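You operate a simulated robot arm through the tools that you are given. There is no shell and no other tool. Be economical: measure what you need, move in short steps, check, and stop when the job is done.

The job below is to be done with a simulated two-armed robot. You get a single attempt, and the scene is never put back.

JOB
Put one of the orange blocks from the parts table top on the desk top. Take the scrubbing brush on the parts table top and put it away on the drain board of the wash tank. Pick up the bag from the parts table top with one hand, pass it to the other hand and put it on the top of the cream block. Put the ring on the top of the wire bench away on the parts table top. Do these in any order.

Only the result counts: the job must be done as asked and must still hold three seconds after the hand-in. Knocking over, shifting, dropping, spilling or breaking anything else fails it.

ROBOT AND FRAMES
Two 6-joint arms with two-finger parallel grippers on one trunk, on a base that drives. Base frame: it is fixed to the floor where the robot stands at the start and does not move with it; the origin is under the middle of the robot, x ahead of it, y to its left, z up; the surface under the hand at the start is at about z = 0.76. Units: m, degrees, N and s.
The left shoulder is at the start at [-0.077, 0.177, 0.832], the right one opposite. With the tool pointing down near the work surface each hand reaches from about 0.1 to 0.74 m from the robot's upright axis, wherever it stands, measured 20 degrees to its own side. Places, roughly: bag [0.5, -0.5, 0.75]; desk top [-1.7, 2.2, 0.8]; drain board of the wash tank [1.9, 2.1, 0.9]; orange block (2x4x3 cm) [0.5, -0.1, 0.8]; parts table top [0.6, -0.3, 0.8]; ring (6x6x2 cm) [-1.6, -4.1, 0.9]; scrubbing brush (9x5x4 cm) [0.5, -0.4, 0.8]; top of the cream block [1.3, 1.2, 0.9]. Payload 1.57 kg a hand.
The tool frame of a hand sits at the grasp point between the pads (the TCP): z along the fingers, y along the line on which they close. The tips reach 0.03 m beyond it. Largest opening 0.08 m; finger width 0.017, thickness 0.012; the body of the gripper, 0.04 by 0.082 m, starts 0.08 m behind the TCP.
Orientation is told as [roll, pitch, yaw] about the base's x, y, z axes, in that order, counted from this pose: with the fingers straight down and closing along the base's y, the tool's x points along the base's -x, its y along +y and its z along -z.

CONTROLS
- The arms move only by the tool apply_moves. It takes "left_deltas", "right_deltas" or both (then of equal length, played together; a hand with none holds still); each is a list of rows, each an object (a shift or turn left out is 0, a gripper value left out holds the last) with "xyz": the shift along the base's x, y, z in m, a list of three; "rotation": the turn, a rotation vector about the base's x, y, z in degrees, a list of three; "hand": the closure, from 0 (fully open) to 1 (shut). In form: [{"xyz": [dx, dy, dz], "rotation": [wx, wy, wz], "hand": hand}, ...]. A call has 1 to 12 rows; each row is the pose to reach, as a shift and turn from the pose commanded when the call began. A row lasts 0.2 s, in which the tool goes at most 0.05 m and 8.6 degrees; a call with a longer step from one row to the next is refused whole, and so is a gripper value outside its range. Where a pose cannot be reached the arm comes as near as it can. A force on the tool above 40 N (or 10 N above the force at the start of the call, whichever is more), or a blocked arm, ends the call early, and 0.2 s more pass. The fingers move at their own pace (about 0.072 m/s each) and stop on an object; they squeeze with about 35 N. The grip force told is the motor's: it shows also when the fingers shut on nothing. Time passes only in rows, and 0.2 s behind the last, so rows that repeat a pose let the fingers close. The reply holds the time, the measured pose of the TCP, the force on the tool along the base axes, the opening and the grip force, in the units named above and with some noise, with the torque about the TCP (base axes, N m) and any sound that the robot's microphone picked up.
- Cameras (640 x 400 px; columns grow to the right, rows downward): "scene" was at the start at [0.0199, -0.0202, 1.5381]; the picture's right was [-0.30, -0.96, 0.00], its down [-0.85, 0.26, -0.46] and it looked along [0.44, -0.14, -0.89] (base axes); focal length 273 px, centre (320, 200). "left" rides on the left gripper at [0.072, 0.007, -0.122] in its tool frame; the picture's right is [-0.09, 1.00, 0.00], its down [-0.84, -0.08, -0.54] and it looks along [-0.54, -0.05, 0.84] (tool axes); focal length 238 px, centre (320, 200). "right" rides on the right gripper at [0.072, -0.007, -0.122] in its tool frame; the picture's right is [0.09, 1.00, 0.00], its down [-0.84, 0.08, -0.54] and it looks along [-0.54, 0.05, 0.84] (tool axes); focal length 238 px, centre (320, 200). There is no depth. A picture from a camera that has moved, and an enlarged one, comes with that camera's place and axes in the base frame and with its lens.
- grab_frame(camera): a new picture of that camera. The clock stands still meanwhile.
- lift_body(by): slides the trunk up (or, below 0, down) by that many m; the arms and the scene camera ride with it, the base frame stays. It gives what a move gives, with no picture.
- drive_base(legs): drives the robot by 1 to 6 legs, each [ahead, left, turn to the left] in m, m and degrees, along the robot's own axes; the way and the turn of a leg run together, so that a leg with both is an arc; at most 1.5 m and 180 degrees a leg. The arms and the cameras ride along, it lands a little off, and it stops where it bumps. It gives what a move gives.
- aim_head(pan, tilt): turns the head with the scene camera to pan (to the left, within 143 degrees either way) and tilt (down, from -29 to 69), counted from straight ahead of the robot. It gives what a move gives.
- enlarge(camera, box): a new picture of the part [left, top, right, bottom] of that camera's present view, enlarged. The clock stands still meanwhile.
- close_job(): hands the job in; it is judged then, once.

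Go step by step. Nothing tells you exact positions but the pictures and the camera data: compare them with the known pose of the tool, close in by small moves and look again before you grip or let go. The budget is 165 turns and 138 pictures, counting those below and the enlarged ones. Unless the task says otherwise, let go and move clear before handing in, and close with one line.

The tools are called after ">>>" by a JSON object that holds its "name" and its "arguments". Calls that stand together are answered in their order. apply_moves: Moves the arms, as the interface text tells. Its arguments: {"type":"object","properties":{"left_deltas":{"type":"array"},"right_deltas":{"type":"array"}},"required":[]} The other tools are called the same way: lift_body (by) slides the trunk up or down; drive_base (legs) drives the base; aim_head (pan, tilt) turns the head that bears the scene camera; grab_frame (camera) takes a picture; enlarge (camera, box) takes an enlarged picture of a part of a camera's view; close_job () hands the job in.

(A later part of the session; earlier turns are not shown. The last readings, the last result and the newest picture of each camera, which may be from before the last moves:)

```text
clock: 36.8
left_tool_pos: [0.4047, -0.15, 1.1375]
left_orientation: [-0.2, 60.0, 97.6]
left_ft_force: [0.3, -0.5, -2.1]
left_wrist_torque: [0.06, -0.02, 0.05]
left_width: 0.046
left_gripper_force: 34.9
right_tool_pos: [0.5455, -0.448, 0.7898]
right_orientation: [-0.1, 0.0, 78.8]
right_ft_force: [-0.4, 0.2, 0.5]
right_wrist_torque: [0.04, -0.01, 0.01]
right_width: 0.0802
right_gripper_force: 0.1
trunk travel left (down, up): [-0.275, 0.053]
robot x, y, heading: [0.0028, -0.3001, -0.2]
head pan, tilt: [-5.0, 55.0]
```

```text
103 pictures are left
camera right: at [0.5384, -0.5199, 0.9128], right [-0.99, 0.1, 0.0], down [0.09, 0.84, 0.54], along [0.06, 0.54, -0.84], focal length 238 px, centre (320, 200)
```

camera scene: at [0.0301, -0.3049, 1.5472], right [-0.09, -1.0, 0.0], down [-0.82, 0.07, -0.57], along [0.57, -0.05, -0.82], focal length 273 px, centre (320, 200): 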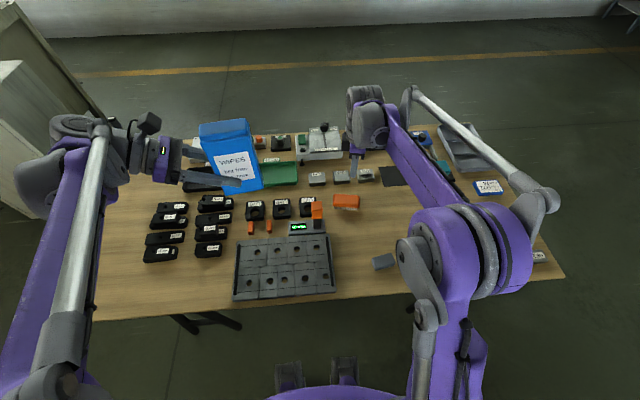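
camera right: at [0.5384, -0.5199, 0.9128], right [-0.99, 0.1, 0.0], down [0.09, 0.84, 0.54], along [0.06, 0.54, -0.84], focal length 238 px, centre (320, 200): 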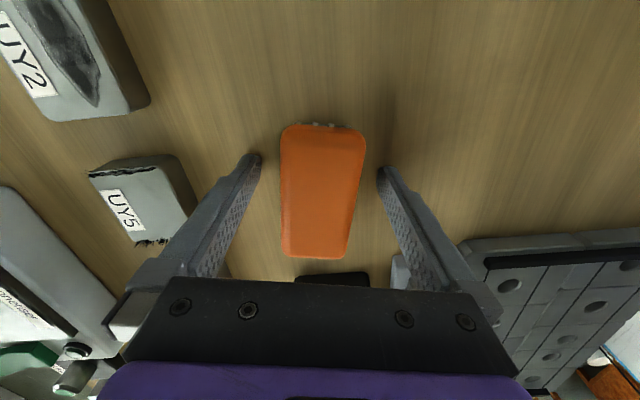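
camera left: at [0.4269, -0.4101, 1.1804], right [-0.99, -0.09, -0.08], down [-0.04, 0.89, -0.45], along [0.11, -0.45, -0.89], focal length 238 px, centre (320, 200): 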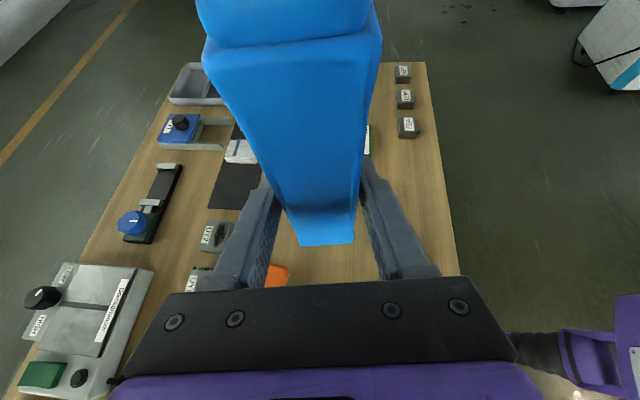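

>>> {"name": "apply_moves", "arguments": {"right_deltas": [{"hand": 0.3}, {"hand": 1}, {"hand": 1}, {"hand": 1}, {"hand": 1}]}}

>>> {"name": "grab_frame", "arguments": {"camera": "right"}}

```text
clock: 38.0
left_tool_pos: [0.4044, -0.149, 1.1374]
left_orientation: [-0.2, 60.0, 97.7]
left_ft_force: [0.5, 0.3, -1.5]
left_wrist_torque: [0.07, 0.03, 0.02]
left_width: 0.0457
left_gripper_force: 35.1
right_tool_pos: [0.5442, -0.4474, 0.7904]
right_orientation: [0.0, -0.1, 78.8]
right_ft_force: [0.5, 0.6, 0.2]
right_wrist_torque: [0.0, -0.01, 0.0]
right_width: 0.0451
right_gripper_force: 35.1
trunk travel left (down, up): [-0.275, 0.053]
robot x, y, heading: [0.0009, -0.2969, -0.1]
head pan, tilt: [-5.0, 55.0]
```

```text
102 pictures are left
camera right: at [0.5385, -0.5198, 0.9129], right [-0.99, 0.1, 0.0], down [0.09, 0.84, 0.54], along [0.06, 0.54, -0.84], focal length 238 px, centre (320, 200)
```

right: 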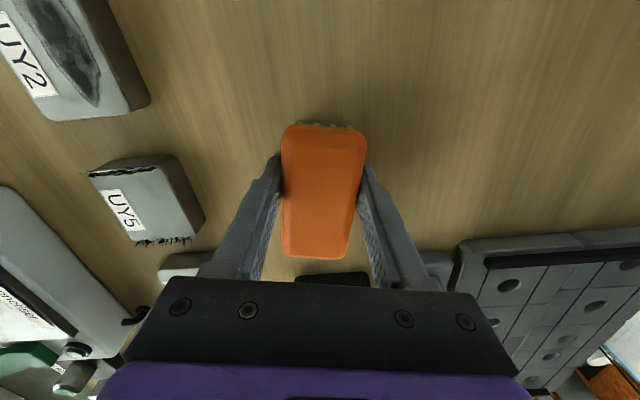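

The brush is gripped (45 mm). I lift it.

>>> {"name": "apply_moves", "arguments": {"right_deltas": [{"xyz": [0, 0, 0.03]}, {"xyz": [0, 0, 0.07]}, {"xyz": [0, 0, 0.12]}, {"xyz": [-0.02, 0, 0.17]}, {"xyz": [-0.05, 0, 0.21]}, {"xyz": [-0.09, 0, 0.25]}, {"xyz": [-0.13, 0, 0.28]}]}}

>>> {"name": "grab_frame", "arguments": {"camera": "right"}}

>>> {"name": "aim_head", "arguments": {"pan": 35, "tilt": 35}}

>>> {"name": "grab_frame", "arguments": {"camera": "scene"}}

```text
refused: row 4 steps farther than a row can; nothing moved
```

```text
101 pictures are left
camera right: at [0.5385, -0.5198, 0.9129], right [-0.99, 0.1, 0.0], down [0.09, 0.84, 0.54], along [0.06, 0.54, -0.84], focal length 238 px, centre (320, 200)
```

right: 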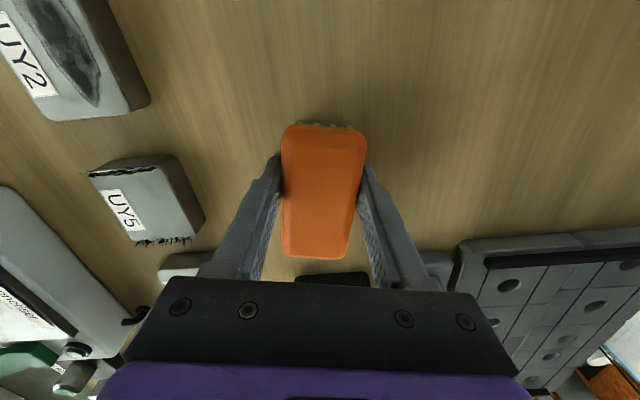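

```text
clock: 39.1
left_tool_pos: [0.4029, -0.1497, 1.1387]
left_orientation: [-0.2, 60.0, 97.7]
left_ft_force: [0.3, 0.1, -2.3]
left_wrist_torque: [0.07, 0.0, -0.01]
left_width: 0.0456
left_gripper_force: 35.1
right_tool_pos: [0.5476, -0.4489, 0.7908]
right_orientation: [-0.2, 0.0, 78.8]
right_ft_force: [0.3, -0.2, -0.5]
right_wrist_torque: [-0.03, -0.01, -0.02]
right_width: 0.0455
right_gripper_force: 34.8
trunk travel left (down, up): [-0.275, 0.053]
robot x, y, heading: [0.0005, -0.3019, -0.3]
head pan, tilt: [35.0, 35.0]
```

```text
100 pictures are left
camera scene: at [0.0313, -0.2482, 1.5754], right [0.57, -0.82, 0.0], down [-0.47, -0.33, -0.82], along [0.67, 0.47, -0.57], focal length 273 px, centre (320, 200)
```

scene: 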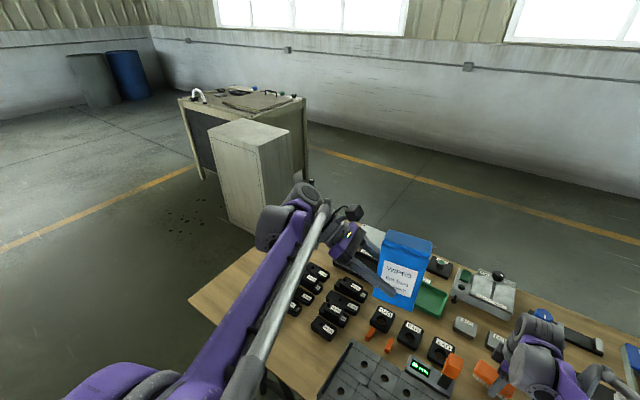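

The call was refused over one step that was too long. I retry the lift with smaller steps.

>>> {"name": "apply_moves", "arguments": {"right_deltas": [{"xyz": [0, 0, 0.03]}, {"xyz": [0, 0, 0.07]}, {"xyz": [0, 0, 0.11]}, {"xyz": [-0.02, 0, 0.15]}, {"xyz": [-0.05, 0, 0.185]}, {"xyz": [-0.08, 0, 0.22]}, {"xyz": [-0.11, 0, 0.25]}, {"xyz": [-0.14, 0, 0.28]}, {"xyz": [-0.17, 0, 0.28]}]}}

>>> {"name": "grab_frame", "arguments": {"camera": "right"}}

```text
clock: 41.1
left_tool_pos: [0.4023, -0.15, 1.1377]
left_orientation: [-0.3, 60.0, 97.7]
left_ft_force: [-0.3, -0.6, -2.8]
left_wrist_torque: [0.06, 0.02, 0.0]
left_width: 0.0459
left_gripper_force: 34.8
right_tool_pos: [0.3736, -0.4483, 1.0697]
right_orientation: [0.0, 0.0, 78.9]
right_ft_force: [-0.5, 0.1, -1.0]
right_wrist_torque: [-0.03, -0.02, 0.0]
right_width: 0.0453
right_gripper_force: 35.0
trunk travel left (down, up): [-0.275, 0.053]
robot x, y, heading: [0.0031, -0.2955, 0.0]
head pan, tilt: [35.0, 35.0]
```

```text
99 pictures are left
camera right: at [0.3656, -0.5195, 1.1928], right [-0.99, 0.1, 0.0], down [0.09, 0.84, 0.54], along [0.06, 0.54, -0.84], focal length 238 px, centre (320, 200)
```

right: 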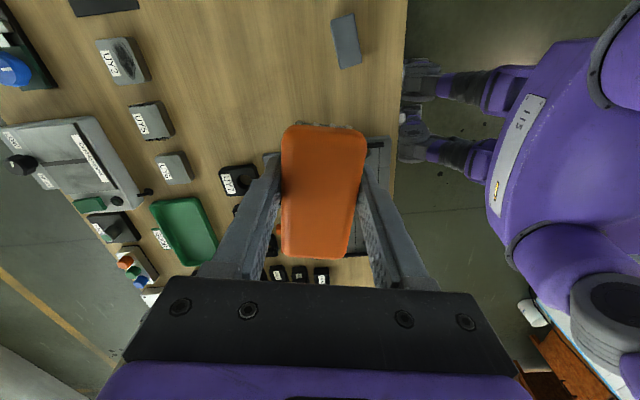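

Both items are held. I drive left past the end of the table toward the cream block.

>>> {"name": "drive_base", "arguments": {"legs": [[-0.06, 0.7, 0], [0, 0.65, 0]]}}

>>> {"name": "grab_frame", "arguments": {"camera": "scene"}}

```text
clock: 53.3
left_tool_pos: [0.3593, 1.1812, 1.1377]
left_orientation: [-0.3, 59.9, 97.0]
left_ft_force: [-0.3, 0.3, -2.8]
left_wrist_torque: [0.05, 0.03, 0.01]
left_width: 0.0457
left_gripper_force: 34.6
right_tool_pos: [0.3267, 0.8827, 1.0707]
right_orientation: [0.0, 0.0, 78.2]
right_ft_force: [-0.3, 0.1, -0.1]
right_wrist_torque: [-0.03, 0.01, 0.03]
right_width: 0.0451
right_gripper_force: 35.3
trunk travel left (down, up): [-0.275, 0.053]
robot x, y, heading: [-0.0457, 1.0389, -0.9]
head pan, tilt: [35.0, 35.0]
```

```text
98 pictures are left
camera scene: at [-0.0144, 1.0865, 1.5754], right [0.56, -0.83, 0.0], down [-0.48, -0.32, -0.82], along [0.68, 0.46, -0.57], focal length 273 px, centre (320, 200)
```

scene: 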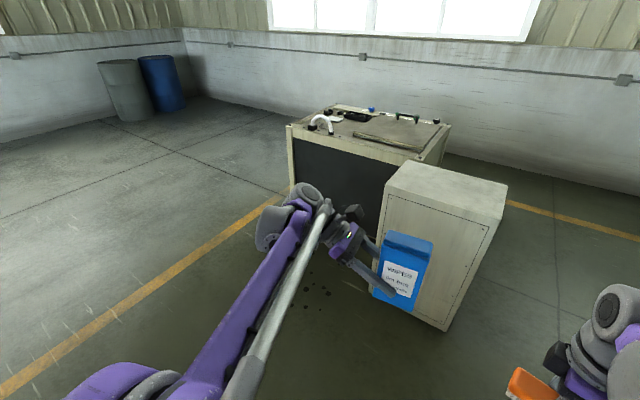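

Triangulation puts the cream block's top at x 1.10–1.48, y 0.98–1.47, z≈0.85. I drive up to it.

>>> {"name": "drive_base", "arguments": {"legs": [[0.64, 0.02, 0.9]]}}

>>> {"name": "aim_head", "arguments": {"pan": 15, "tilt": 45}}

>>> {"name": "grab_frame", "arguments": {"camera": "scene"}}

>>> {"name": "grab_frame", "arguments": {"camera": "left"}}

```text
clock: 56.9
left_tool_pos: [1.0044, 1.2022, 1.1367]
left_orientation: [-0.1, 60.0, 98.0]
left_ft_force: [-0.4, -0.1, -3.0]
left_wrist_torque: [0.03, 0.02, -0.03]
left_width: 0.0455
left_gripper_force: 34.8
right_tool_pos: [0.9764, 0.9037, 1.0684]
right_orientation: [0.0, 0.0, 79.1]
right_ft_force: [0.6, 0.5, 0.3]
right_wrist_torque: [-0.02, 0.03, 0.0]
right_width: 0.0453
right_gripper_force: 34.6
trunk travel left (down, up): [-0.275, 0.053]
robot x, y, heading: [0.5991, 1.0561, 0.1]
head pan, tilt: [35.0, 35.0]
```

```text
clock: 57.7
left_tool_pos: [1.0045, 1.2023, 1.1374]
left_orientation: [-0.2, 60.0, 98.1]
left_ft_force: [-0.9, -0.5, -2.6]
left_wrist_torque: [0.1, 0.0, -0.01]
left_width: 0.0457
left_gripper_force: 34.7
right_tool_pos: [0.9765, 0.9031, 1.0688]
right_orientation: [0.0, 0.0, 79.0]
right_ft_force: [-0.5, 0.1, -0.9]
right_wrist_torque: [-0.02, 0.0, 0.0]
right_width: 0.0453
right_gripper_force: 35.0
trunk travel left (down, up): [-0.275, 0.053]
robot x, y, heading: [0.6031, 1.053, 0.1]
head pan, tilt: [15.0, 45.0]
```

```text
97 pictures are left
camera scene: at [0.6389, 1.0724, 1.5606], right [0.26, -0.97, 0.0], down [-0.68, -0.18, -0.71], along [0.68, 0.18, -0.71], focal length 273 px, centre (320, 200)
```

scene: 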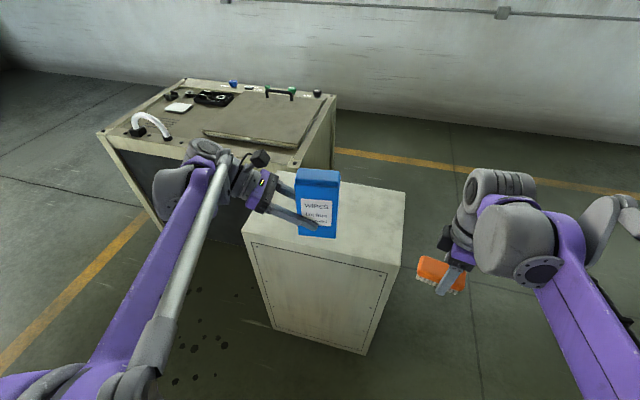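

```text
96 pictures are left
camera left: at [0.9871, 1.2701, 1.2603], right [-0.99, -0.1, -0.08], down [-0.05, 0.89, -0.45], along [0.12, -0.45, -0.89], focal length 238 px, centre (320, 200)
```

left: 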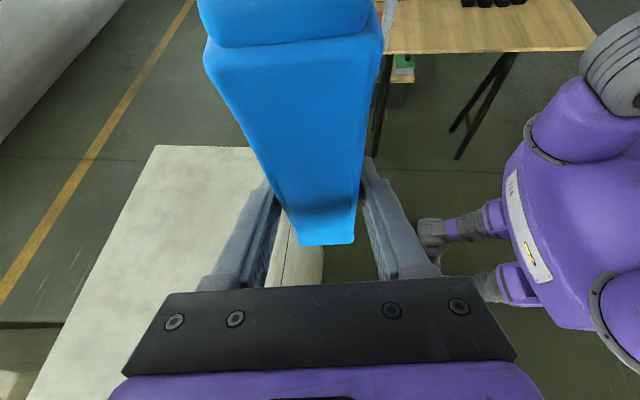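

The bag moves over the block's top, toward TCP [1.257,1.188].

>>> {"name": "apply_moves", "arguments": {"left_deltas": [{"xyz": [0.045, -0.003, 0]}, {"xyz": [0.09, -0.006, 0]}, {"xyz": [0.135, -0.009, 0]}, {"xyz": [0.18, -0.012, 0]}, {"xyz": [0.22, -0.014, 0]}, {"xyz": [0.253, -0.014, -0.02]}, {"xyz": [0.253, -0.014, -0.06]}, {"xyz": [0.253, -0.014, -0.1]}, {"xyz": [0.253, -0.014, -0.14]}, {"xyz": [0.253, -0.014, -0.18]}, {"xyz": [0.253, -0.014, -0.18]}]}}

>>> {"name": "grab_frame", "arguments": {"camera": "scene"}}

>>> {"name": "grab_frame", "arguments": {"camera": "left"}}

>>> {"name": "grab_frame", "arguments": {"camera": "right"}}

```text
clock: 60.1
left_tool_pos: [1.2577, 1.1883, 0.9569]
left_orientation: [-0.2, 60.0, 98.0]
left_ft_force: [0.7, 0.7, -3.0]
left_wrist_torque: [0.07, 0.0, 0.01]
left_width: 0.0456
left_gripper_force: 35.2
right_tool_pos: [0.9756, 0.9046, 1.0705]
right_orientation: [0.0, 0.1, 79.2]
right_ft_force: [-0.1, 0.2, 0.1]
right_wrist_torque: [0.01, -0.02, 0.02]
right_width: 0.0456
right_gripper_force: 35.1
trunk travel left (down, up): [-0.275, 0.053]
robot x, y, heading: [0.5983, 1.052, 0.5]
head pan, tilt: [15.0, 45.0]
```

```text
95 pictures are left
camera scene: at [0.6389, 1.0723, 1.5606], right [0.26, -0.97, 0.0], down [-0.68, -0.18, -0.71], along [0.68, 0.18, -0.71], focal length 273 px, centre (320, 200)
```

scene: 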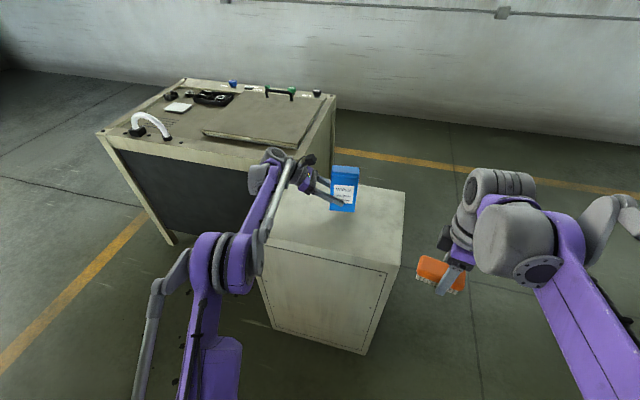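

```text
94 pictures are left
camera left: at [1.2405, 1.2564, 1.0792], right [-0.99, -0.1, -0.08], down [-0.05, 0.89, -0.45], along [0.12, -0.45, -0.89], focal length 238 px, centre (320, 200)
```

left: 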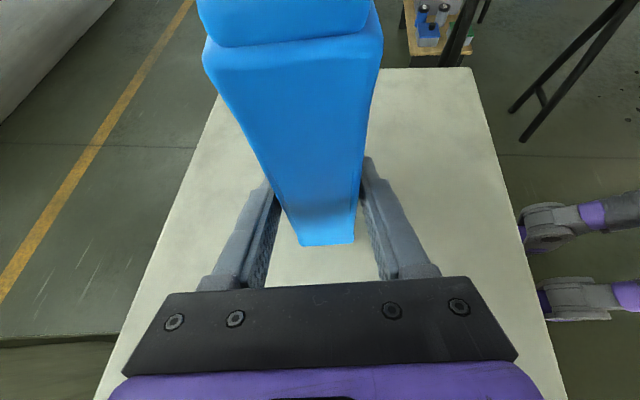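

```text
93 pictures are left
camera right: at [0.9692, 0.8318, 1.1925], right [-1.0, 0.1, 0.0], down [0.08, 0.84, 0.54], along [0.05, 0.54, -0.84], focal length 238 px, centre (320, 200)
```

right: 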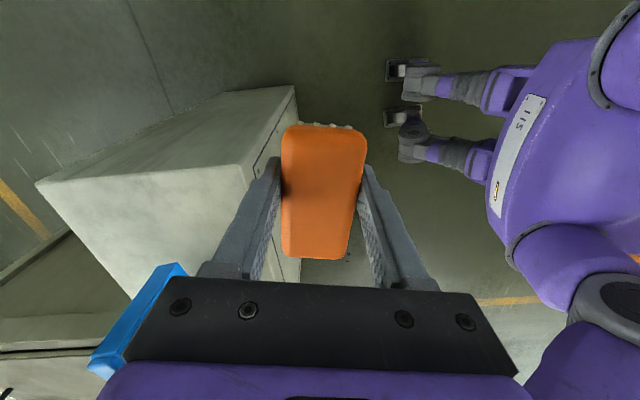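

The bag hangs about 5 cm above the block's top, well inside its edges. I lower it gently, watching the force.

>>> {"name": "apply_moves", "arguments": {"left_deltas": [{"xyz": [0, 0, -0.01]}, {"xyz": [0, 0, -0.02]}, {"xyz": [0, 0, -0.03]}, {"xyz": [0, 0, -0.034]}, {"xyz": [0, 0, -0.038]}, {"xyz": [0, 0, -0.042]}, {"xyz": [0, 0, -0.042]}]}}

>>> {"name": "enlarge", "arguments": {"camera": "scene", "box": [240, 130, 420, 250]}}

```text
clock: 61.7
left_tool_pos: [1.2557, 1.1877, 0.9179]
left_orientation: [-0.4, 60.0, 97.7]
left_ft_force: [-5.7, 1.6, 28.0]
left_wrist_torque: [-0.09, 0.19, -0.02]
left_width: 0.0458
left_gripper_force: 35.0
right_tool_pos: [0.9753, 0.9028, 1.0718]
right_orientation: [-0.1, -0.1, 79.2]
right_ft_force: [-0.6, 0.6, -0.2]
right_wrist_torque: [-0.05, 0.04, -0.04]
right_width: 0.0451
right_gripper_force: 35.5
trunk travel left (down, up): [-0.275, 0.053]
robot x, y, heading: [0.6013, 1.0537, 0.3]
head pan, tilt: [15.0, 45.0]
```

```text
3.33 times, centred on (330, 190) of scene
camera zoom: at [0.635, 1.0717, 1.5607], right [0.26, -0.97, 0.0], down [-0.68, -0.18, -0.71], along [0.68, 0.18, -0.71], focal length 909 px, centre (287, 233)
```

zoom: 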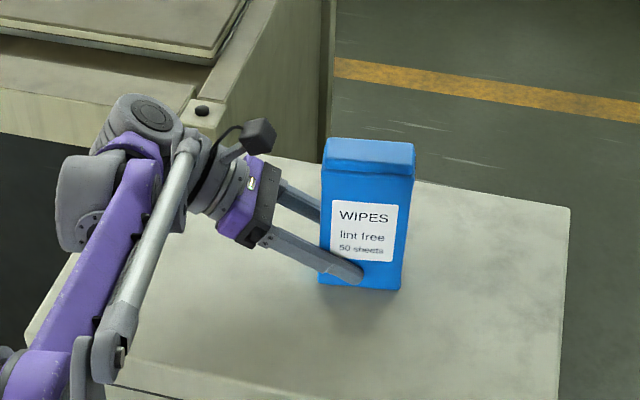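

The bag is in contact and pressing. I ease up to relieve it, then open.

>>> {"name": "apply_moves", "arguments": {"left_deltas": [{"xyz": [0, 0, 0.002]}, {"xyz": [0, 0, 0.003]}, {"xyz": [0, 0, 0.003]}]}}

```text
clock: 62.5
left_tool_pos: [1.257, 1.188, 0.9185]
left_orientation: [-0.3, 59.9, 98.0]
left_ft_force: [-0.3, -0.5, 0.0]
left_wrist_torque: [-0.12, -0.09, -0.06]
left_width: 0.0456
left_gripper_force: 35.1
right_tool_pos: [0.977, 0.9044, 1.0701]
right_orientation: [0.0, 0.0, 79.2]
right_ft_force: [-0.4, 0.7, -0.5]
right_wrist_torque: [0.02, 0.0, -0.01]
right_width: 0.0452
right_gripper_force: 34.9
trunk travel left (down, up): [-0.275, 0.053]
robot x, y, heading: [0.6037, 1.0542, 0.1]
head pan, tilt: [15.0, 45.0]
```

>>> {"name": "apply_moves", "arguments": {"left_deltas": [{"hand": 0.3}, {"hand": 0.15}, {"hand": 0}, {"hand": 0}, {"xyz": [-0.004, 0.026, 0.015]}, {"xyz": [-0.009, 0.06, 0.034]}, {"xyz": [-0.015, 0.1, 0.06]}, {"xyz": [-0.02, 0.12, 0.1]}, {"xyz": [-0.04, 0.12, 0.14]}, {"xyz": [-0.08, 0.1, 0.16]}]}}

>>> {"name": "grab_frame", "arguments": {"camera": "scene"}}

```text
clock: 64.7
left_tool_pos: [1.1775, 1.2849, 1.08]
left_orientation: [-0.5, 59.9, 97.7]
left_ft_force: [0.6, -0.5, -0.1]
left_wrist_torque: [-0.01, -0.03, 0.01]
left_width: 0.08
left_gripper_force: 0.0
right_tool_pos: [0.9739, 0.9031, 1.0693]
right_orientation: [-0.1, -0.1, 79.0]
right_ft_force: [0.2, 0.6, -0.5]
right_wrist_torque: [-0.01, 0.02, 0.02]
right_width: 0.0455
right_gripper_force: 34.4
trunk travel left (down, up): [-0.275, 0.053]
robot x, y, heading: [0.6012, 1.0529, -0.3]
head pan, tilt: [15.0, 45.0]
```

```text
91 pictures are left
camera scene: at [0.6367, 1.071, 1.5606], right [0.26, -0.97, 0.0], down [-0.68, -0.18, -0.71], along [0.68, 0.18, -0.71], focal length 273 px, centre (320, 200)
```

scene: 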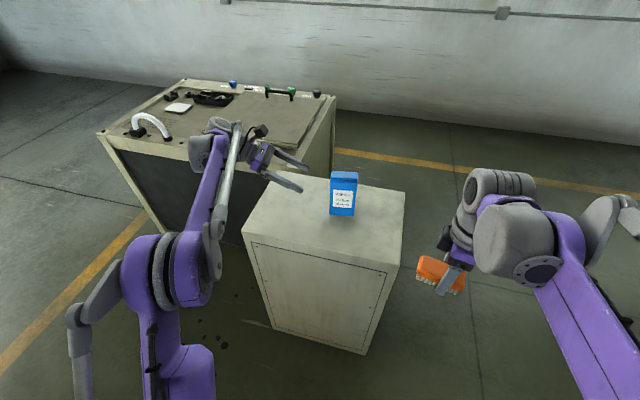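

The bag stands on the block. Now I look at the wash tank to identify its drain board.

>>> {"name": "enlarge", "arguments": {"camera": "scene", "box": [80, 60, 360, 235]}}

```text
2.29 times, centred on (220, 148) of scene
camera zoom: at [0.6367, 1.071, 1.5606], right [0.26, -0.97, 0.0], down [-0.68, -0.18, -0.71], along [0.68, 0.18, -0.71], focal length 624 px, centre (549, 320)
```

zoom: 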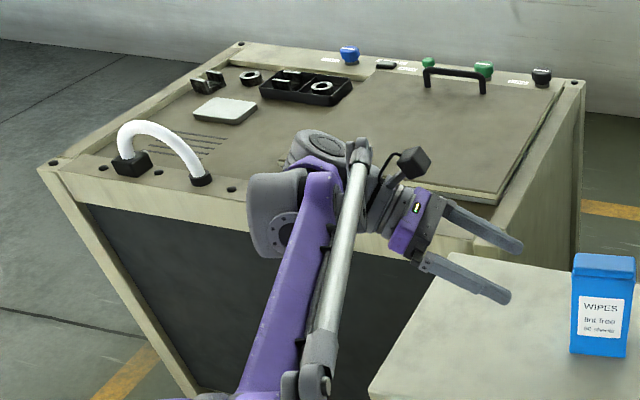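

The tank spans about x 1.42–2.06, y 1.4–2.31. The drain board should be the slotted part on its left (+y) side, next to the lid with the handle. I retract the left hand and drive round.

>>> {"name": "apply_moves", "arguments": {"left_deltas": [{"xyz": [-0.04, 0, 0.01]}, {"xyz": [-0.08, 0, 0.02]}, {"xyz": [-0.12, 0, 0.03]}, {"xyz": [-0.16, 0, 0.04]}, {"xyz": [-0.2, 0, 0.05]}]}}

>>> {"name": "drive_base", "arguments": {"legs": [[-0.05, 0.5, 0], [0, 0.52, 0], [0.3, 0, 0]]}}

>>> {"name": "aim_head", "arguments": {"pan": 0, "tilt": 45}}

>>> {"name": "grab_frame", "arguments": {"camera": "scene"}}

```text
clock: 65.9
left_tool_pos: [0.977, 1.2892, 1.126]
left_orientation: [-0.3, 59.9, 97.9]
left_ft_force: [0.2, -0.5, -0.1]
left_wrist_torque: [0.04, 0.01, 0.0]
left_width: 0.08
left_gripper_force: 0.1
right_tool_pos: [0.9753, 0.9028, 1.0693]
right_orientation: [0.0, -0.1, 79.1]
right_ft_force: [0.2, -0.4, -1.0]
right_wrist_torque: [0.0, 0.01, 0.0]
right_width: 0.045
right_gripper_force: 35.4
trunk travel left (down, up): [-0.275, 0.053]
robot x, y, heading: [0.6014, 1.0518, 0.1]
head pan, tilt: [15.0, 45.0]
```

```text
clock: 77.2
left_tool_pos: [1.2199, 2.3168, 1.126]
left_orientation: [-0.2, 59.9, 97.7]
left_ft_force: [-0.2, 0.8, -0.1]
left_wrist_torque: [-0.01, 0.01, 0.03]
left_width: 0.0801
left_gripper_force: 0.0
right_tool_pos: [1.215, 1.9314, 1.0701]
right_orientation: [0.0, -0.1, 78.8]
right_ft_force: [-0.3, 0.7, -0.2]
right_wrist_torque: [-0.04, -0.02, -0.01]
right_width: 0.0452
right_gripper_force: 35.2
trunk travel left (down, up): [-0.275, 0.053]
robot x, y, heading: [0.839, 2.0814, 0.0]
head pan, tilt: [15.0, 45.0]
```

```text
clock: 78.0
left_tool_pos: [1.2195, 2.3171, 1.1262]
left_orientation: [-0.2, 60.0, 97.8]
left_ft_force: [0.2, -1.3, 0.1]
left_wrist_torque: [0.02, -0.01, -0.02]
left_width: 0.08
left_gripper_force: 0.0
right_tool_pos: [1.2156, 1.9312, 1.0706]
right_orientation: [0.0, 0.1, 78.7]
right_ft_force: [0.0, -0.2, -0.8]
right_wrist_torque: [0.01, 0.04, 0.03]
right_width: 0.0453
right_gripper_force: 35.3
trunk travel left (down, up): [-0.275, 0.053]
robot x, y, heading: [0.8418, 2.083, 0.1]
head pan, tilt: [0.0, 45.0]
```

```text
89 pictures are left
camera scene: at [0.8811, 2.0807, 1.5606], right [0.0, -1.0, 0.0], down [-0.71, 0.0, -0.71], along [0.71, 0.0, -0.71], focal length 273 px, centre (320, 200)
```

scene: 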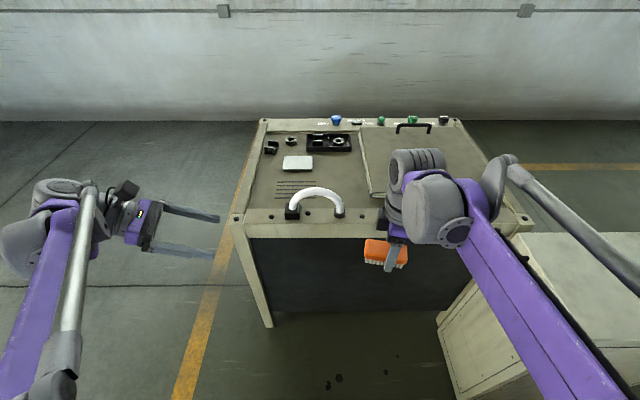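

>>> {"name": "enlarge", "arguments": {"camera": "scene", "box": [224, 110, 400, 220]}}

```text
3.64 times, centred on (312, 165) of scene
camera zoom: at [0.8811, 2.0807, 1.5606], right [0.0, -1.0, 0.0], down [-0.71, 0.0, -0.71], along [0.71, 0.0, -0.71], focal length 992 px, centre (349, 327)
```

zoom: 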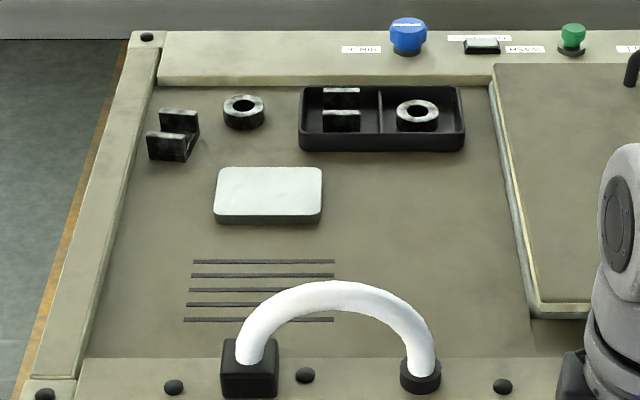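

The slotted recessed area is the drain board, surface z≈0.855. The open spot between the slots and the lid, about [1.69,1.985], suits the brush. I drive closer.

>>> {"name": "drive_base", "arguments": {"legs": [[0.18, 0, 0]]}}

>>> {"name": "apply_moves", "arguments": {"right_deltas": [{"xyz": [0.03, 0.005, 0.01]}, {"xyz": [0.06, 0.01, 0.02]}, {"xyz": [0.1, 0.02, 0.02]}, {"xyz": [0.14, 0.03, 0.02]}, {"xyz": [0.18, 0.04, 0.02]}, {"xyz": [0.22, 0.05, 0.02]}, {"xyz": [0.255, 0.05, 0.02]}, {"xyz": [0.285, 0.05, 0.01]}]}}

>>> {"name": "grab_frame", "arguments": {"camera": "scene"}}

>>> {"name": "grab_frame", "arguments": {"camera": "right"}}

```text
clock: 79.5
left_tool_pos: [1.3968, 2.3188, 1.1258]
left_orientation: [-0.3, 59.9, 97.9]
left_ft_force: [0.3, -0.4, 0.0]
left_wrist_torque: [0.0, -0.02, -0.01]
left_width: 0.0799
left_gripper_force: 0.0
right_tool_pos: [1.3928, 1.9313, 1.0694]
right_orientation: [0.0, -0.1, 79.0]
right_ft_force: [0.2, -0.3, -0.3]
right_wrist_torque: [0.0, 0.03, 0.01]
right_width: 0.0455
right_gripper_force: 34.9
trunk travel left (down, up): [-0.275, 0.053]
robot x, y, heading: [1.0205, 2.0814, -0.1]
head pan, tilt: [0.0, 45.0]
```

```text
clock: 81.3
left_tool_pos: [1.3956, 2.317, 1.1266]
left_orientation: [-0.2, 60.0, 97.8]
left_ft_force: [-0.2, 0.1, -0.9]
left_wrist_torque: [0.0, -0.01, 0.02]
left_width: 0.0801
left_gripper_force: 0.1
right_tool_pos: [1.638, 1.9756, 1.0637]
right_orientation: [0.0, 0.0, 79.0]
right_ft_force: [0.1, -0.4, -1.2]
right_wrist_torque: [-0.04, -0.02, -0.01]
right_width: 0.0454
right_gripper_force: 34.7
right hand out of reach, approached as far as the arm can: row 7, 8
trunk travel left (down, up): [-0.275, 0.053]
robot x, y, heading: [1.0162, 2.0817, -0.1]
head pan, tilt: [0.0, 45.0]
```

```text
87 pictures are left
camera scene: at [1.0588, 2.0804, 1.5606], right [0.0, -1.0, 0.0], down [-0.71, 0.0, -0.71], along [0.71, 0.0, -0.71], focal length 273 px, centre (320, 200)
```

scene: 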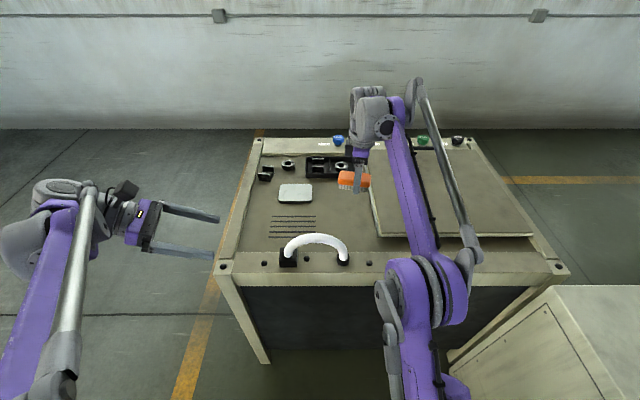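

```text
86 pictures are left
camera right: at [1.6315, 1.9042, 1.1866], right [-0.99, 0.1, 0.0], down [0.08, 0.84, 0.54], along [0.05, 0.54, -0.84], focal length 238 px, centre (320, 200)
```

right: 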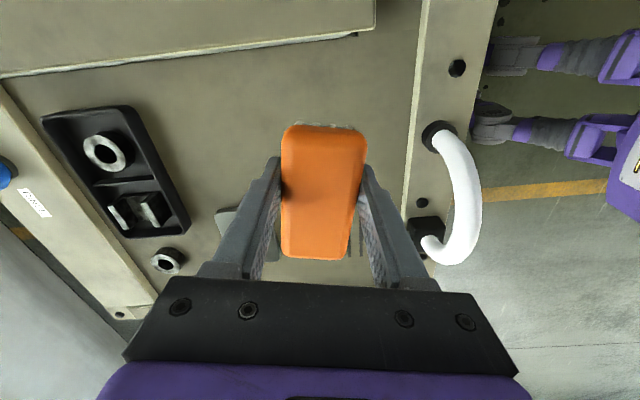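

The right arm is at its reach limit at x≈1.64, but that spot is already well on the drain board with clear surroundings. I lower the brush there.

>>> {"name": "apply_moves", "arguments": {"right_deltas": [{"xyz": [-0.03, 0.005, -0.03]}, {"xyz": [-0.03, 0.005, -0.07]}, {"xyz": [-0.03, 0.005, -0.11]}, {"xyz": [-0.03, 0.005, -0.14]}, {"xyz": [-0.03, 0.005, -0.155]}, {"xyz": [-0.03, 0.005, -0.155]}]}}

>>> {"name": "grab_frame", "arguments": {"camera": "right"}}

>>> {"name": "enlarge", "arguments": {"camera": "scene", "box": [200, 110, 440, 260]}}

```text
clock: 82.7
left_tool_pos: [1.3967, 2.3178, 1.1257]
left_orientation: [-0.2, 60.1, 97.9]
left_ft_force: [-0.5, 0.6, 0.8]
left_wrist_torque: [0.0, -0.01, -0.02]
left_width: 0.08
left_gripper_force: 0.0
right_tool_pos: [1.6092, 1.981, 0.9097]
right_orientation: [0.0, -0.1, 79.1]
right_ft_force: [-0.1, -1.0, 0.2]
right_wrist_torque: [-0.02, 0.01, -0.01]
right_width: 0.0453
right_gripper_force: 34.9
trunk travel left (down, up): [-0.275, 0.053]
robot x, y, heading: [1.0195, 2.0837, 0.0]
head pan, tilt: [0.0, 45.0]
```

```text
85 pictures are left
camera right: at [1.6022, 1.9094, 1.0315], right [-0.99, 0.1, 0.0], down [0.08, 0.84, 0.54], along [0.05, 0.54, -0.84], focal length 238 px, centre (320, 200)
```

right: 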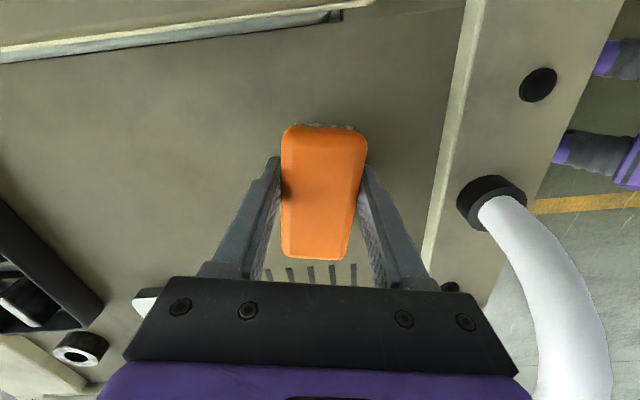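

```text
2.67 times, centred on (320, 185) of scene
camera zoom: at [1.0592, 2.0804, 1.5606], right [0.0, -1.0, 0.0], down [-0.71, 0.0, -0.71], along [0.71, 0.0, -0.71], focal length 727 px, centre (320, 240)
```

zoom: 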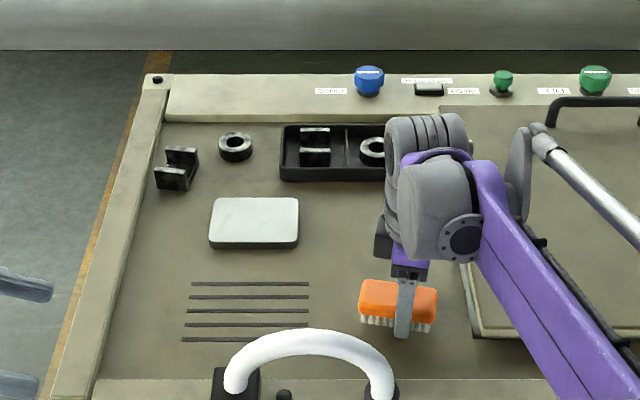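

I shift 4 cm further in from the front rim, then lower gently to contact.

>>> {"name": "apply_moves", "arguments": {"right_deltas": [{"xyz": [0.02, 0, 0]}, {"xyz": [0.04, 0, 0]}, {"xyz": [0.04, 0, -0.006]}, {"xyz": [0.04, 0, -0.012]}, {"xyz": [0.04, 0, -0.016]}, {"xyz": [0.04, 0, -0.02]}, {"xyz": [0.04, 0, -0.02]}]}}

>>> {"name": "grab_frame", "arguments": {"camera": "right"}}

>>> {"name": "enlarge", "arguments": {"camera": "scene", "box": [260, 150, 420, 250]}}

```text
clock: 84.2
left_tool_pos: [1.3953, 2.3185, 1.1275]
left_orientation: [-0.3, 59.9, 97.7]
left_ft_force: [0.4, -0.2, 0.2]
left_wrist_torque: [0.02, 0.0, -0.01]
left_width: 0.0798
left_gripper_force: 0.1
right_tool_pos: [1.6511, 1.982, 0.8938]
right_orientation: [-0.1, 0.0, 79.0]
right_ft_force: [4.7, 0.2, 23.2]
right_wrist_torque: [0.07, 0.47, -0.01]
right_width: 0.0455
right_gripper_force: 35.1
trunk travel left (down, up): [-0.275, 0.053]
robot x, y, heading: [1.0168, 2.0818, -0.1]
head pan, tilt: [0.0, 45.0]
stopped in row 7 (right hand): the force on the tool passed its limit at 43 N (the readings are from after the stop); the commanded pose is now the measured one
```

```text
83 pictures are left
camera right: at [1.6424, 1.9106, 1.0166], right [-0.99, 0.1, 0.0], down [0.08, 0.84, 0.54], along [0.06, 0.54, -0.84], focal length 238 px, centre (320, 200)
```

right: 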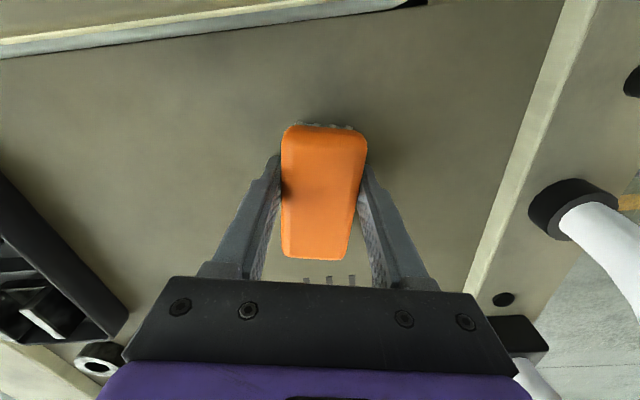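

```text
4.00 times, centred on (340, 200) of scene
camera zoom: at [1.058, 2.0807, 1.5608], right [0.0, -1.0, 0.0], down [-0.71, 0.0, -0.71], along [0.71, 0.0, -0.71], focal length 1091 px, centre (240, 200)
```

zoom: 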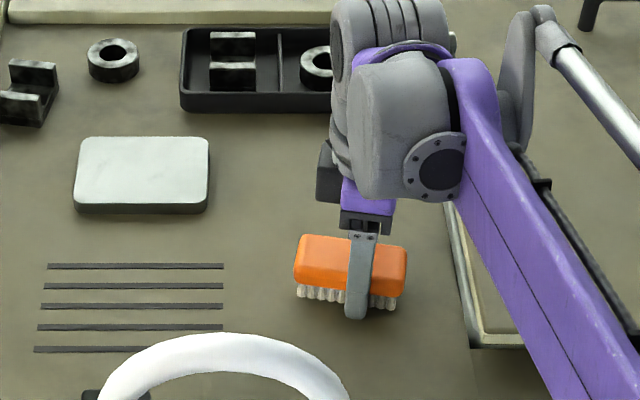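

Contact made. I relieve the pressure, open and withdraw.

>>> {"name": "apply_moves", "arguments": {"right_deltas": [{"xyz": [0, 0, 0.001]}, {"xyz": [0, 0, 0.002]}, {"xyz": [0, 0, 0.002], "hand": 0.4}, {"xyz": [0, 0, 0.002], "hand": 0.2}, {"xyz": [0, 0, 0.002], "hand": 0}, {"xyz": [0, 0, 0.002], "hand": 0}, {"xyz": [0, 0, 0.03]}, {"xyz": [0, 0, 0.07]}, {"xyz": [0, 0, 0.11]}, {"xyz": [-0.03, 0, 0.15]}, {"xyz": [-0.07, -0.01, 0.17]}, {"xyz": [-0.11, -0.02, 0.19]}]}}

>>> {"name": "enlarge", "arguments": {"camera": "scene", "box": [240, 130, 480, 280]}}

```text
clock: 86.8
left_tool_pos: [1.3956, 2.3188, 1.1274]
left_orientation: [-0.3, 60.0, 97.8]
left_ft_force: [-0.1, -0.1, -0.2]
left_wrist_torque: [-0.02, 0.0, -0.01]
left_width: 0.08
left_gripper_force: 0.1
right_tool_pos: [1.5406, 1.9622, 1.0819]
right_orientation: [-0.2, -0.2, 79.0]
right_ft_force: [0.4, -0.3, 0.8]
right_wrist_torque: [0.01, -0.02, 0.02]
right_width: 0.0798
right_gripper_force: 0.1
trunk travel left (down, up): [-0.275, 0.053]
robot x, y, heading: [1.02, 2.0795, -0.0]
head pan, tilt: [0.0, 45.0]
```

```text
2.67 times, centred on (360, 205) of scene
camera zoom: at [1.0577, 2.0802, 1.5606], right [0.0, -1.0, 0.0], down [-0.71, 0.0, -0.71], along [0.71, 0.0, -0.71], focal length 727 px, centre (213, 187)
```

zoom: 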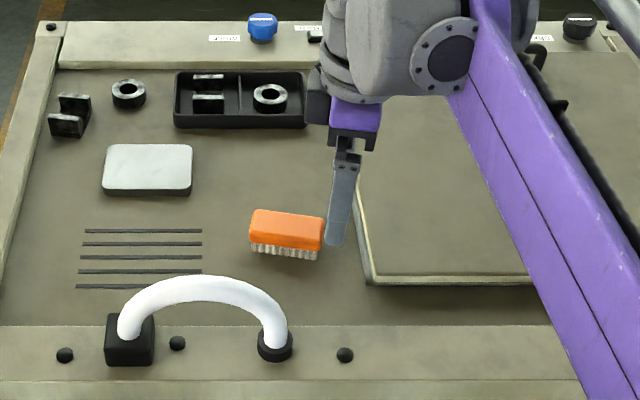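

The brush rests on the drain board. I back away and return toward the parts table for an orange block.

>>> {"name": "drive_base", "arguments": {"legs": [[-0.55, 0, 0], [-0.5, 0, 0], [0, -1.1, 0], [0, -1.15, 0]]}}

>>> {"name": "apply_moves", "arguments": {"left_deltas": [{"rotation": [7.43, 1.04, 0]}, {"rotation": [14.85, 2.08, 0]}, {"rotation": [22.3, 3.1, 0]}, {"rotation": [29.7, 4.2, 0]}, {"rotation": [37.1, 5.2, 0]}, {"rotation": [44.6, 6.2, 0]}, {"rotation": [52.0, 7.3, 0]}, {"rotation": [59.4, 8.3, 0]}]}}

>>> {"name": "grab_frame", "arguments": {"camera": "left"}}

```text
clock: 112.0
left_tool_pos: [0.3361, 0.0398, 1.1262]
left_orientation: [-0.1, 59.9, 96.7]
left_ft_force: [-1.0, 0.1, 0.2]
left_wrist_torque: [0.0, -0.01, -0.01]
left_width: 0.08
left_gripper_force: 0.1
right_tool_pos: [0.4728, -0.3188, 1.0804]
right_orientation: [-0.2, -0.1, 77.8]
right_ft_force: [-0.2, -0.5, 0.1]
right_wrist_torque: [-0.04, -0.03, -0.03]
right_width: 0.0799
right_gripper_force: 0.0
trunk travel left (down, up): [-0.275, 0.053]
robot x, y, heading: [-0.0449, -0.1871, -1.2]
head pan, tilt: [0.0, 45.0]
```

```text
clock: 113.8
left_tool_pos: [0.3359, 0.0397, 1.1256]
left_orientation: [1.0, -0.1, 97.3]
left_ft_force: [0.2, 0.6, 0.1]
left_wrist_torque: [0.01, 0.03, -0.02]
left_width: 0.0799
left_gripper_force: 0.1
right_tool_pos: [0.4728, -0.3196, 1.0815]
right_orientation: [-0.2, -0.1, 77.8]
right_ft_force: [0.2, 0.1, 0.0]
right_wrist_torque: [0.0, -0.05, 0.01]
right_width: 0.0797
right_gripper_force: 0.0
trunk travel left (down, up): [-0.275, 0.053]
robot x, y, heading: [-0.0468, -0.1915, -1.3]
head pan, tilt: [0.0, 45.0]
```

```text
80 pictures are left
camera left: at [0.3389, -0.0332, 1.247], right [-1.0, -0.04, 0.02], down [-0.02, 0.84, 0.54], along [-0.03, 0.54, -0.84], focal length 238 px, centre (320, 200)
```

left: 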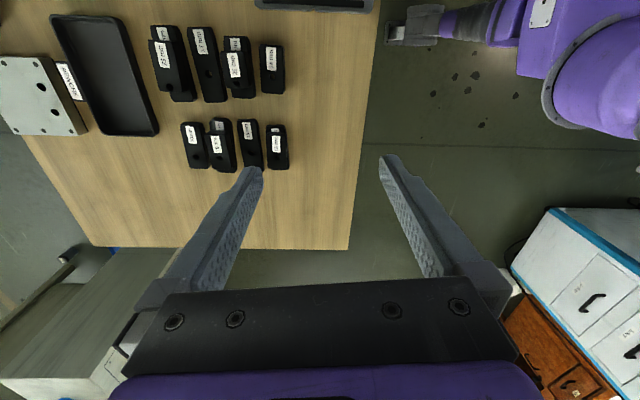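

I turn the left hand straight and bring it above the block nearest [0.477,-0.118], moving the right hand aside.

>>> {"name": "apply_moves", "arguments": {"left_deltas": [{"xyz": [0.01, -0.012, 0], "rotation": [0, 0, -8.1]}, {"xyz": [0.02, -0.025, 0], "rotation": [0, 0, -16.2]}, {"xyz": [0.03, -0.04, 0], "rotation": [0, 0, -24.3]}, {"xyz": [0.04, -0.055, 0], "rotation": [0, 0, -32.4]}, {"xyz": [0.05, -0.07, 0], "rotation": [0, 0, -40.5]}, {"xyz": [0.06, -0.085, 0], "rotation": [0, 0, -48.6]}, {"xyz": [0.075, -0.1, -0.02], "rotation": [0, 0, -56.7]}, {"xyz": [0.09, -0.115, -0.04], "rotation": [0, 0, -64.8]}, {"xyz": [0.105, -0.13, -0.06], "rotation": [0, 0, -72.9]}, {"xyz": [0.12, -0.145, -0.08], "rotation": [0, 0, -81]}, {"xyz": [0.13, -0.158, -0.1], "rotation": [0, 0, -89.1]}, {"xyz": [0.134, -0.158, -0.12], "rotation": [0, 0, -97.2]}], "right_deltas": [{"xyz": [-0.02, -0.02, 0]}, {"xyz": [-0.04, -0.04, 0]}, {"xyz": [-0.06, -0.06, 0]}, {"xyz": [-0.08, -0.08, 0]}, {"xyz": [-0.1, -0.1, 0]}, {"xyz": [-0.12, -0.12, 0]}, {"xyz": [-0.14, -0.14, 0]}, {"xyz": [-0.14, -0.14, 0]}, {"xyz": [-0.14, -0.14, 0]}, {"xyz": [-0.14, -0.14, 0]}, {"xyz": [-0.14, -0.14, 0]}, {"xyz": [-0.14, -0.14, 0]}]}}

>>> {"name": "grab_frame", "arguments": {"camera": "left"}}

```text
clock: 116.4
left_tool_pos: [0.47, -0.1188, 1.0065]
left_orientation: [0.9, 0.0, 0.0]
left_ft_force: [0.6, 0.0, -0.5]
left_wrist_torque: [-0.01, 0.0, 0.02]
left_width: 0.08
left_gripper_force: 0.1
right_tool_pos: [0.331, -0.4583, 1.0793]
right_orientation: [-0.2, 0.0, 77.8]
right_ft_force: [0.8, -0.1, -0.1]
right_wrist_torque: [0.02, 0.0, 0.01]
right_width: 0.08
right_gripper_force: 0.1
trunk travel left (down, up): [-0.275, 0.053]
robot x, y, heading: [-0.0439, -0.1888, -1.3]
head pan, tilt: [0.0, 45.0]
```

```text
79 pictures are left
camera left: at [0.3963, -0.113, 1.1278], right [0.09, 1.0, 0.02], down [0.84, -0.09, 0.54], along [0.54, -0.04, -0.84], focal length 238 px, centre (320, 200)
```

left: 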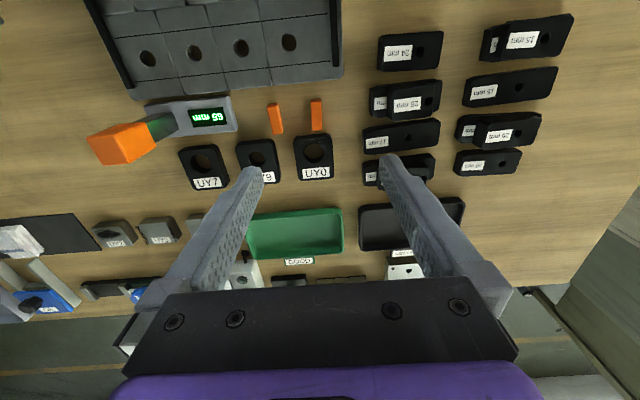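

>>> {"name": "enlarge", "arguments": {"camera": "left", "box": [240, 80, 368, 160]}}

```text
5.00 times, centred on (304, 120) of left
camera zoom: at [0.3963, -0.113, 1.1278], right [0.09, 1.0, 0.02], down [0.84, -0.09, 0.54], along [0.54, -0.04, -0.84], focal length 1192 px, centre (400, 600)
```

zoom: 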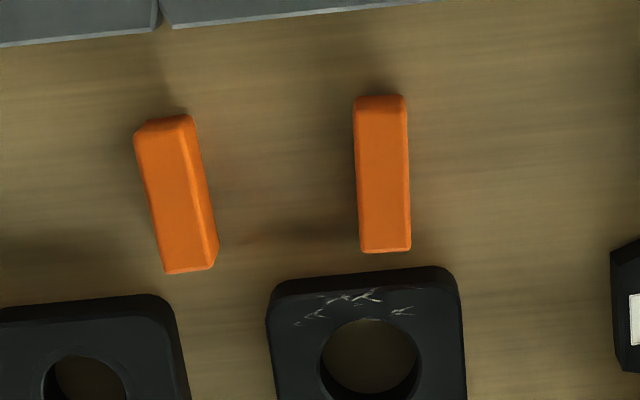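

The block is at about [0.478,-0.120], yawed −4°, with its neighbour 6 cm away. I partly close to a 5 cm opening and descend partway to check.

>>> {"name": "apply_moves", "arguments": {"left_deltas": [{"xyz": [0.008, -0.0015, -0.04], "rotation": [-0.9, 0, -4], "hand": 0.375}, {"xyz": [0.008, -0.0015, -0.08], "rotation": [-0.9, 0, -4], "hand": 0.375}, {"xyz": [0.008, -0.0015, -0.12], "rotation": [-0.9, 0, -4], "hand": 0.375}, {"xyz": [0.008, -0.0015, -0.15], "rotation": [-0.9, 0, -4], "hand": 0.375}, {"xyz": [0.008, -0.0015, -0.15], "rotation": [-0.9, 0, -4], "hand": 0.375}]}}

>>> {"name": "grab_frame", "arguments": {"camera": "left"}}

```text
clock: 117.6
left_tool_pos: [0.4788, -0.12, 0.8567]
left_orientation: [0.1, -0.2, -3.9]
left_ft_force: [1.2, 0.0, -0.7]
left_wrist_torque: [0.0, -0.04, 0.0]
left_width: 0.0502
left_gripper_force: 0.0
right_tool_pos: [0.3315, -0.4586, 1.0783]
right_orientation: [-0.2, 0.1, 77.8]
right_ft_force: [-0.2, -0.1, -0.5]
right_wrist_torque: [-0.01, -0.02, 0.01]
right_width: 0.0799
right_gripper_force: 0.0
trunk travel left (down, up): [-0.275, 0.053]
robot x, y, heading: [-0.0449, -0.1896, -0.8]
head pan, tilt: [0.0, 45.0]
```

```text
77 pictures are left
camera left: at [0.405, -0.1094, 0.9774], right [0.16, 0.99, 0.0], down [0.83, -0.13, 0.54], along [0.54, -0.09, -0.84], focal length 238 px, centre (320, 200)
```

left: 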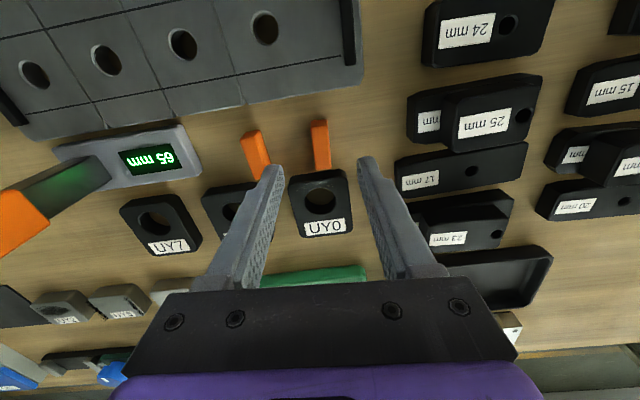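

>>> {"name": "apply_moves", "arguments": {"left_deltas": [{"xyz": [0, 0, -0.03]}, {"xyz": [0, 0, -0.055]}, {"xyz": [0, 0, -0.066]}, {"xyz": [0, 0, -0.066], "hand": 0.6}, {"xyz": [0, 0, -0.066], "hand": 1}, {"xyz": [0, 0, -0.066], "hand": 1}, {"xyz": [0, 0, -0.066], "hand": 1}]}}

>>> {"name": "grab_frame", "arguments": {"camera": "left"}}

```text
clock: 119.2
left_tool_pos: [0.4785, -0.1206, 0.7909]
left_orientation: [0.0, -0.1, -3.9]
left_ft_force: [-0.5, -2.2, 2.8]
left_wrist_torque: [-0.08, 0.08, 0.05]
left_width: 0.0142
left_gripper_force: 30.4
right_tool_pos: [0.3311, -0.4584, 1.0797]
right_orientation: [-0.1, -0.1, 77.8]
right_ft_force: [0.4, -0.3, 0.0]
right_wrist_torque: [0.01, -0.01, -0.01]
right_width: 0.08
right_gripper_force: 0.0
trunk travel left (down, up): [-0.275, 0.053]
robot x, y, heading: [-0.046, -0.1907, -1.2]
head pan, tilt: [0.0, 45.0]
```

```text
76 pictures are left
camera left: at [0.4044, -0.1091, 0.9108], right [0.16, 0.99, 0.0], down [0.83, -0.13, 0.54], along [0.54, -0.09, -0.84], focal length 238 px, centre (320, 200)
```

left: 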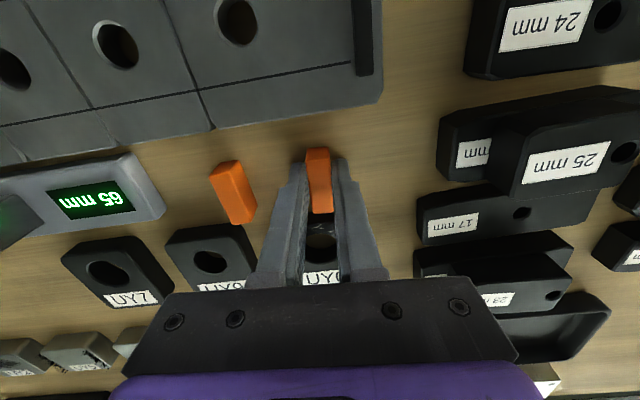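

The block is gripped. I lift and verify.

>>> {"name": "apply_moves", "arguments": {"left_deltas": [{"xyz": [0, 0, 0.03], "hand": 1}, {"xyz": [0, 0, 0.07]}, {"xyz": [0, 0, 0.11]}, {"xyz": [0, 0, 0.15]}, {"xyz": [-0.03, 0.01, 0.19]}, {"xyz": [-0.06, 0.02, 0.23]}, {"xyz": [-0.09, 0.03, 0.26]}]}}

>>> {"name": "grab_frame", "arguments": {"camera": "left"}}

```text
refused: row 5 steps farther than a row can; nothing moved
```

```text
75 pictures are left
camera left: at [0.4044, -0.1091, 0.9108], right [0.16, 0.99, 0.0], down [0.83, -0.13, 0.54], along [0.54, -0.09, -0.84], focal length 238 px, centre (320, 200)
```

left: 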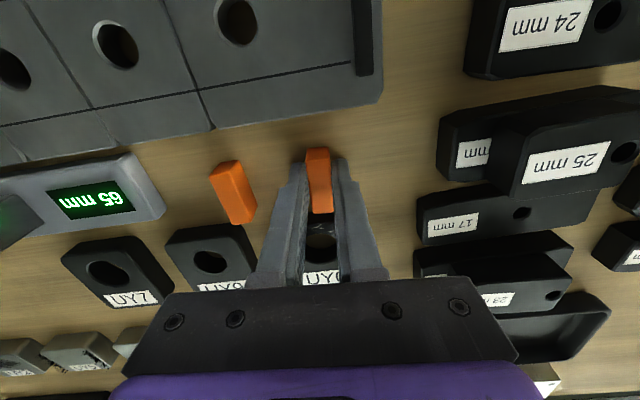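

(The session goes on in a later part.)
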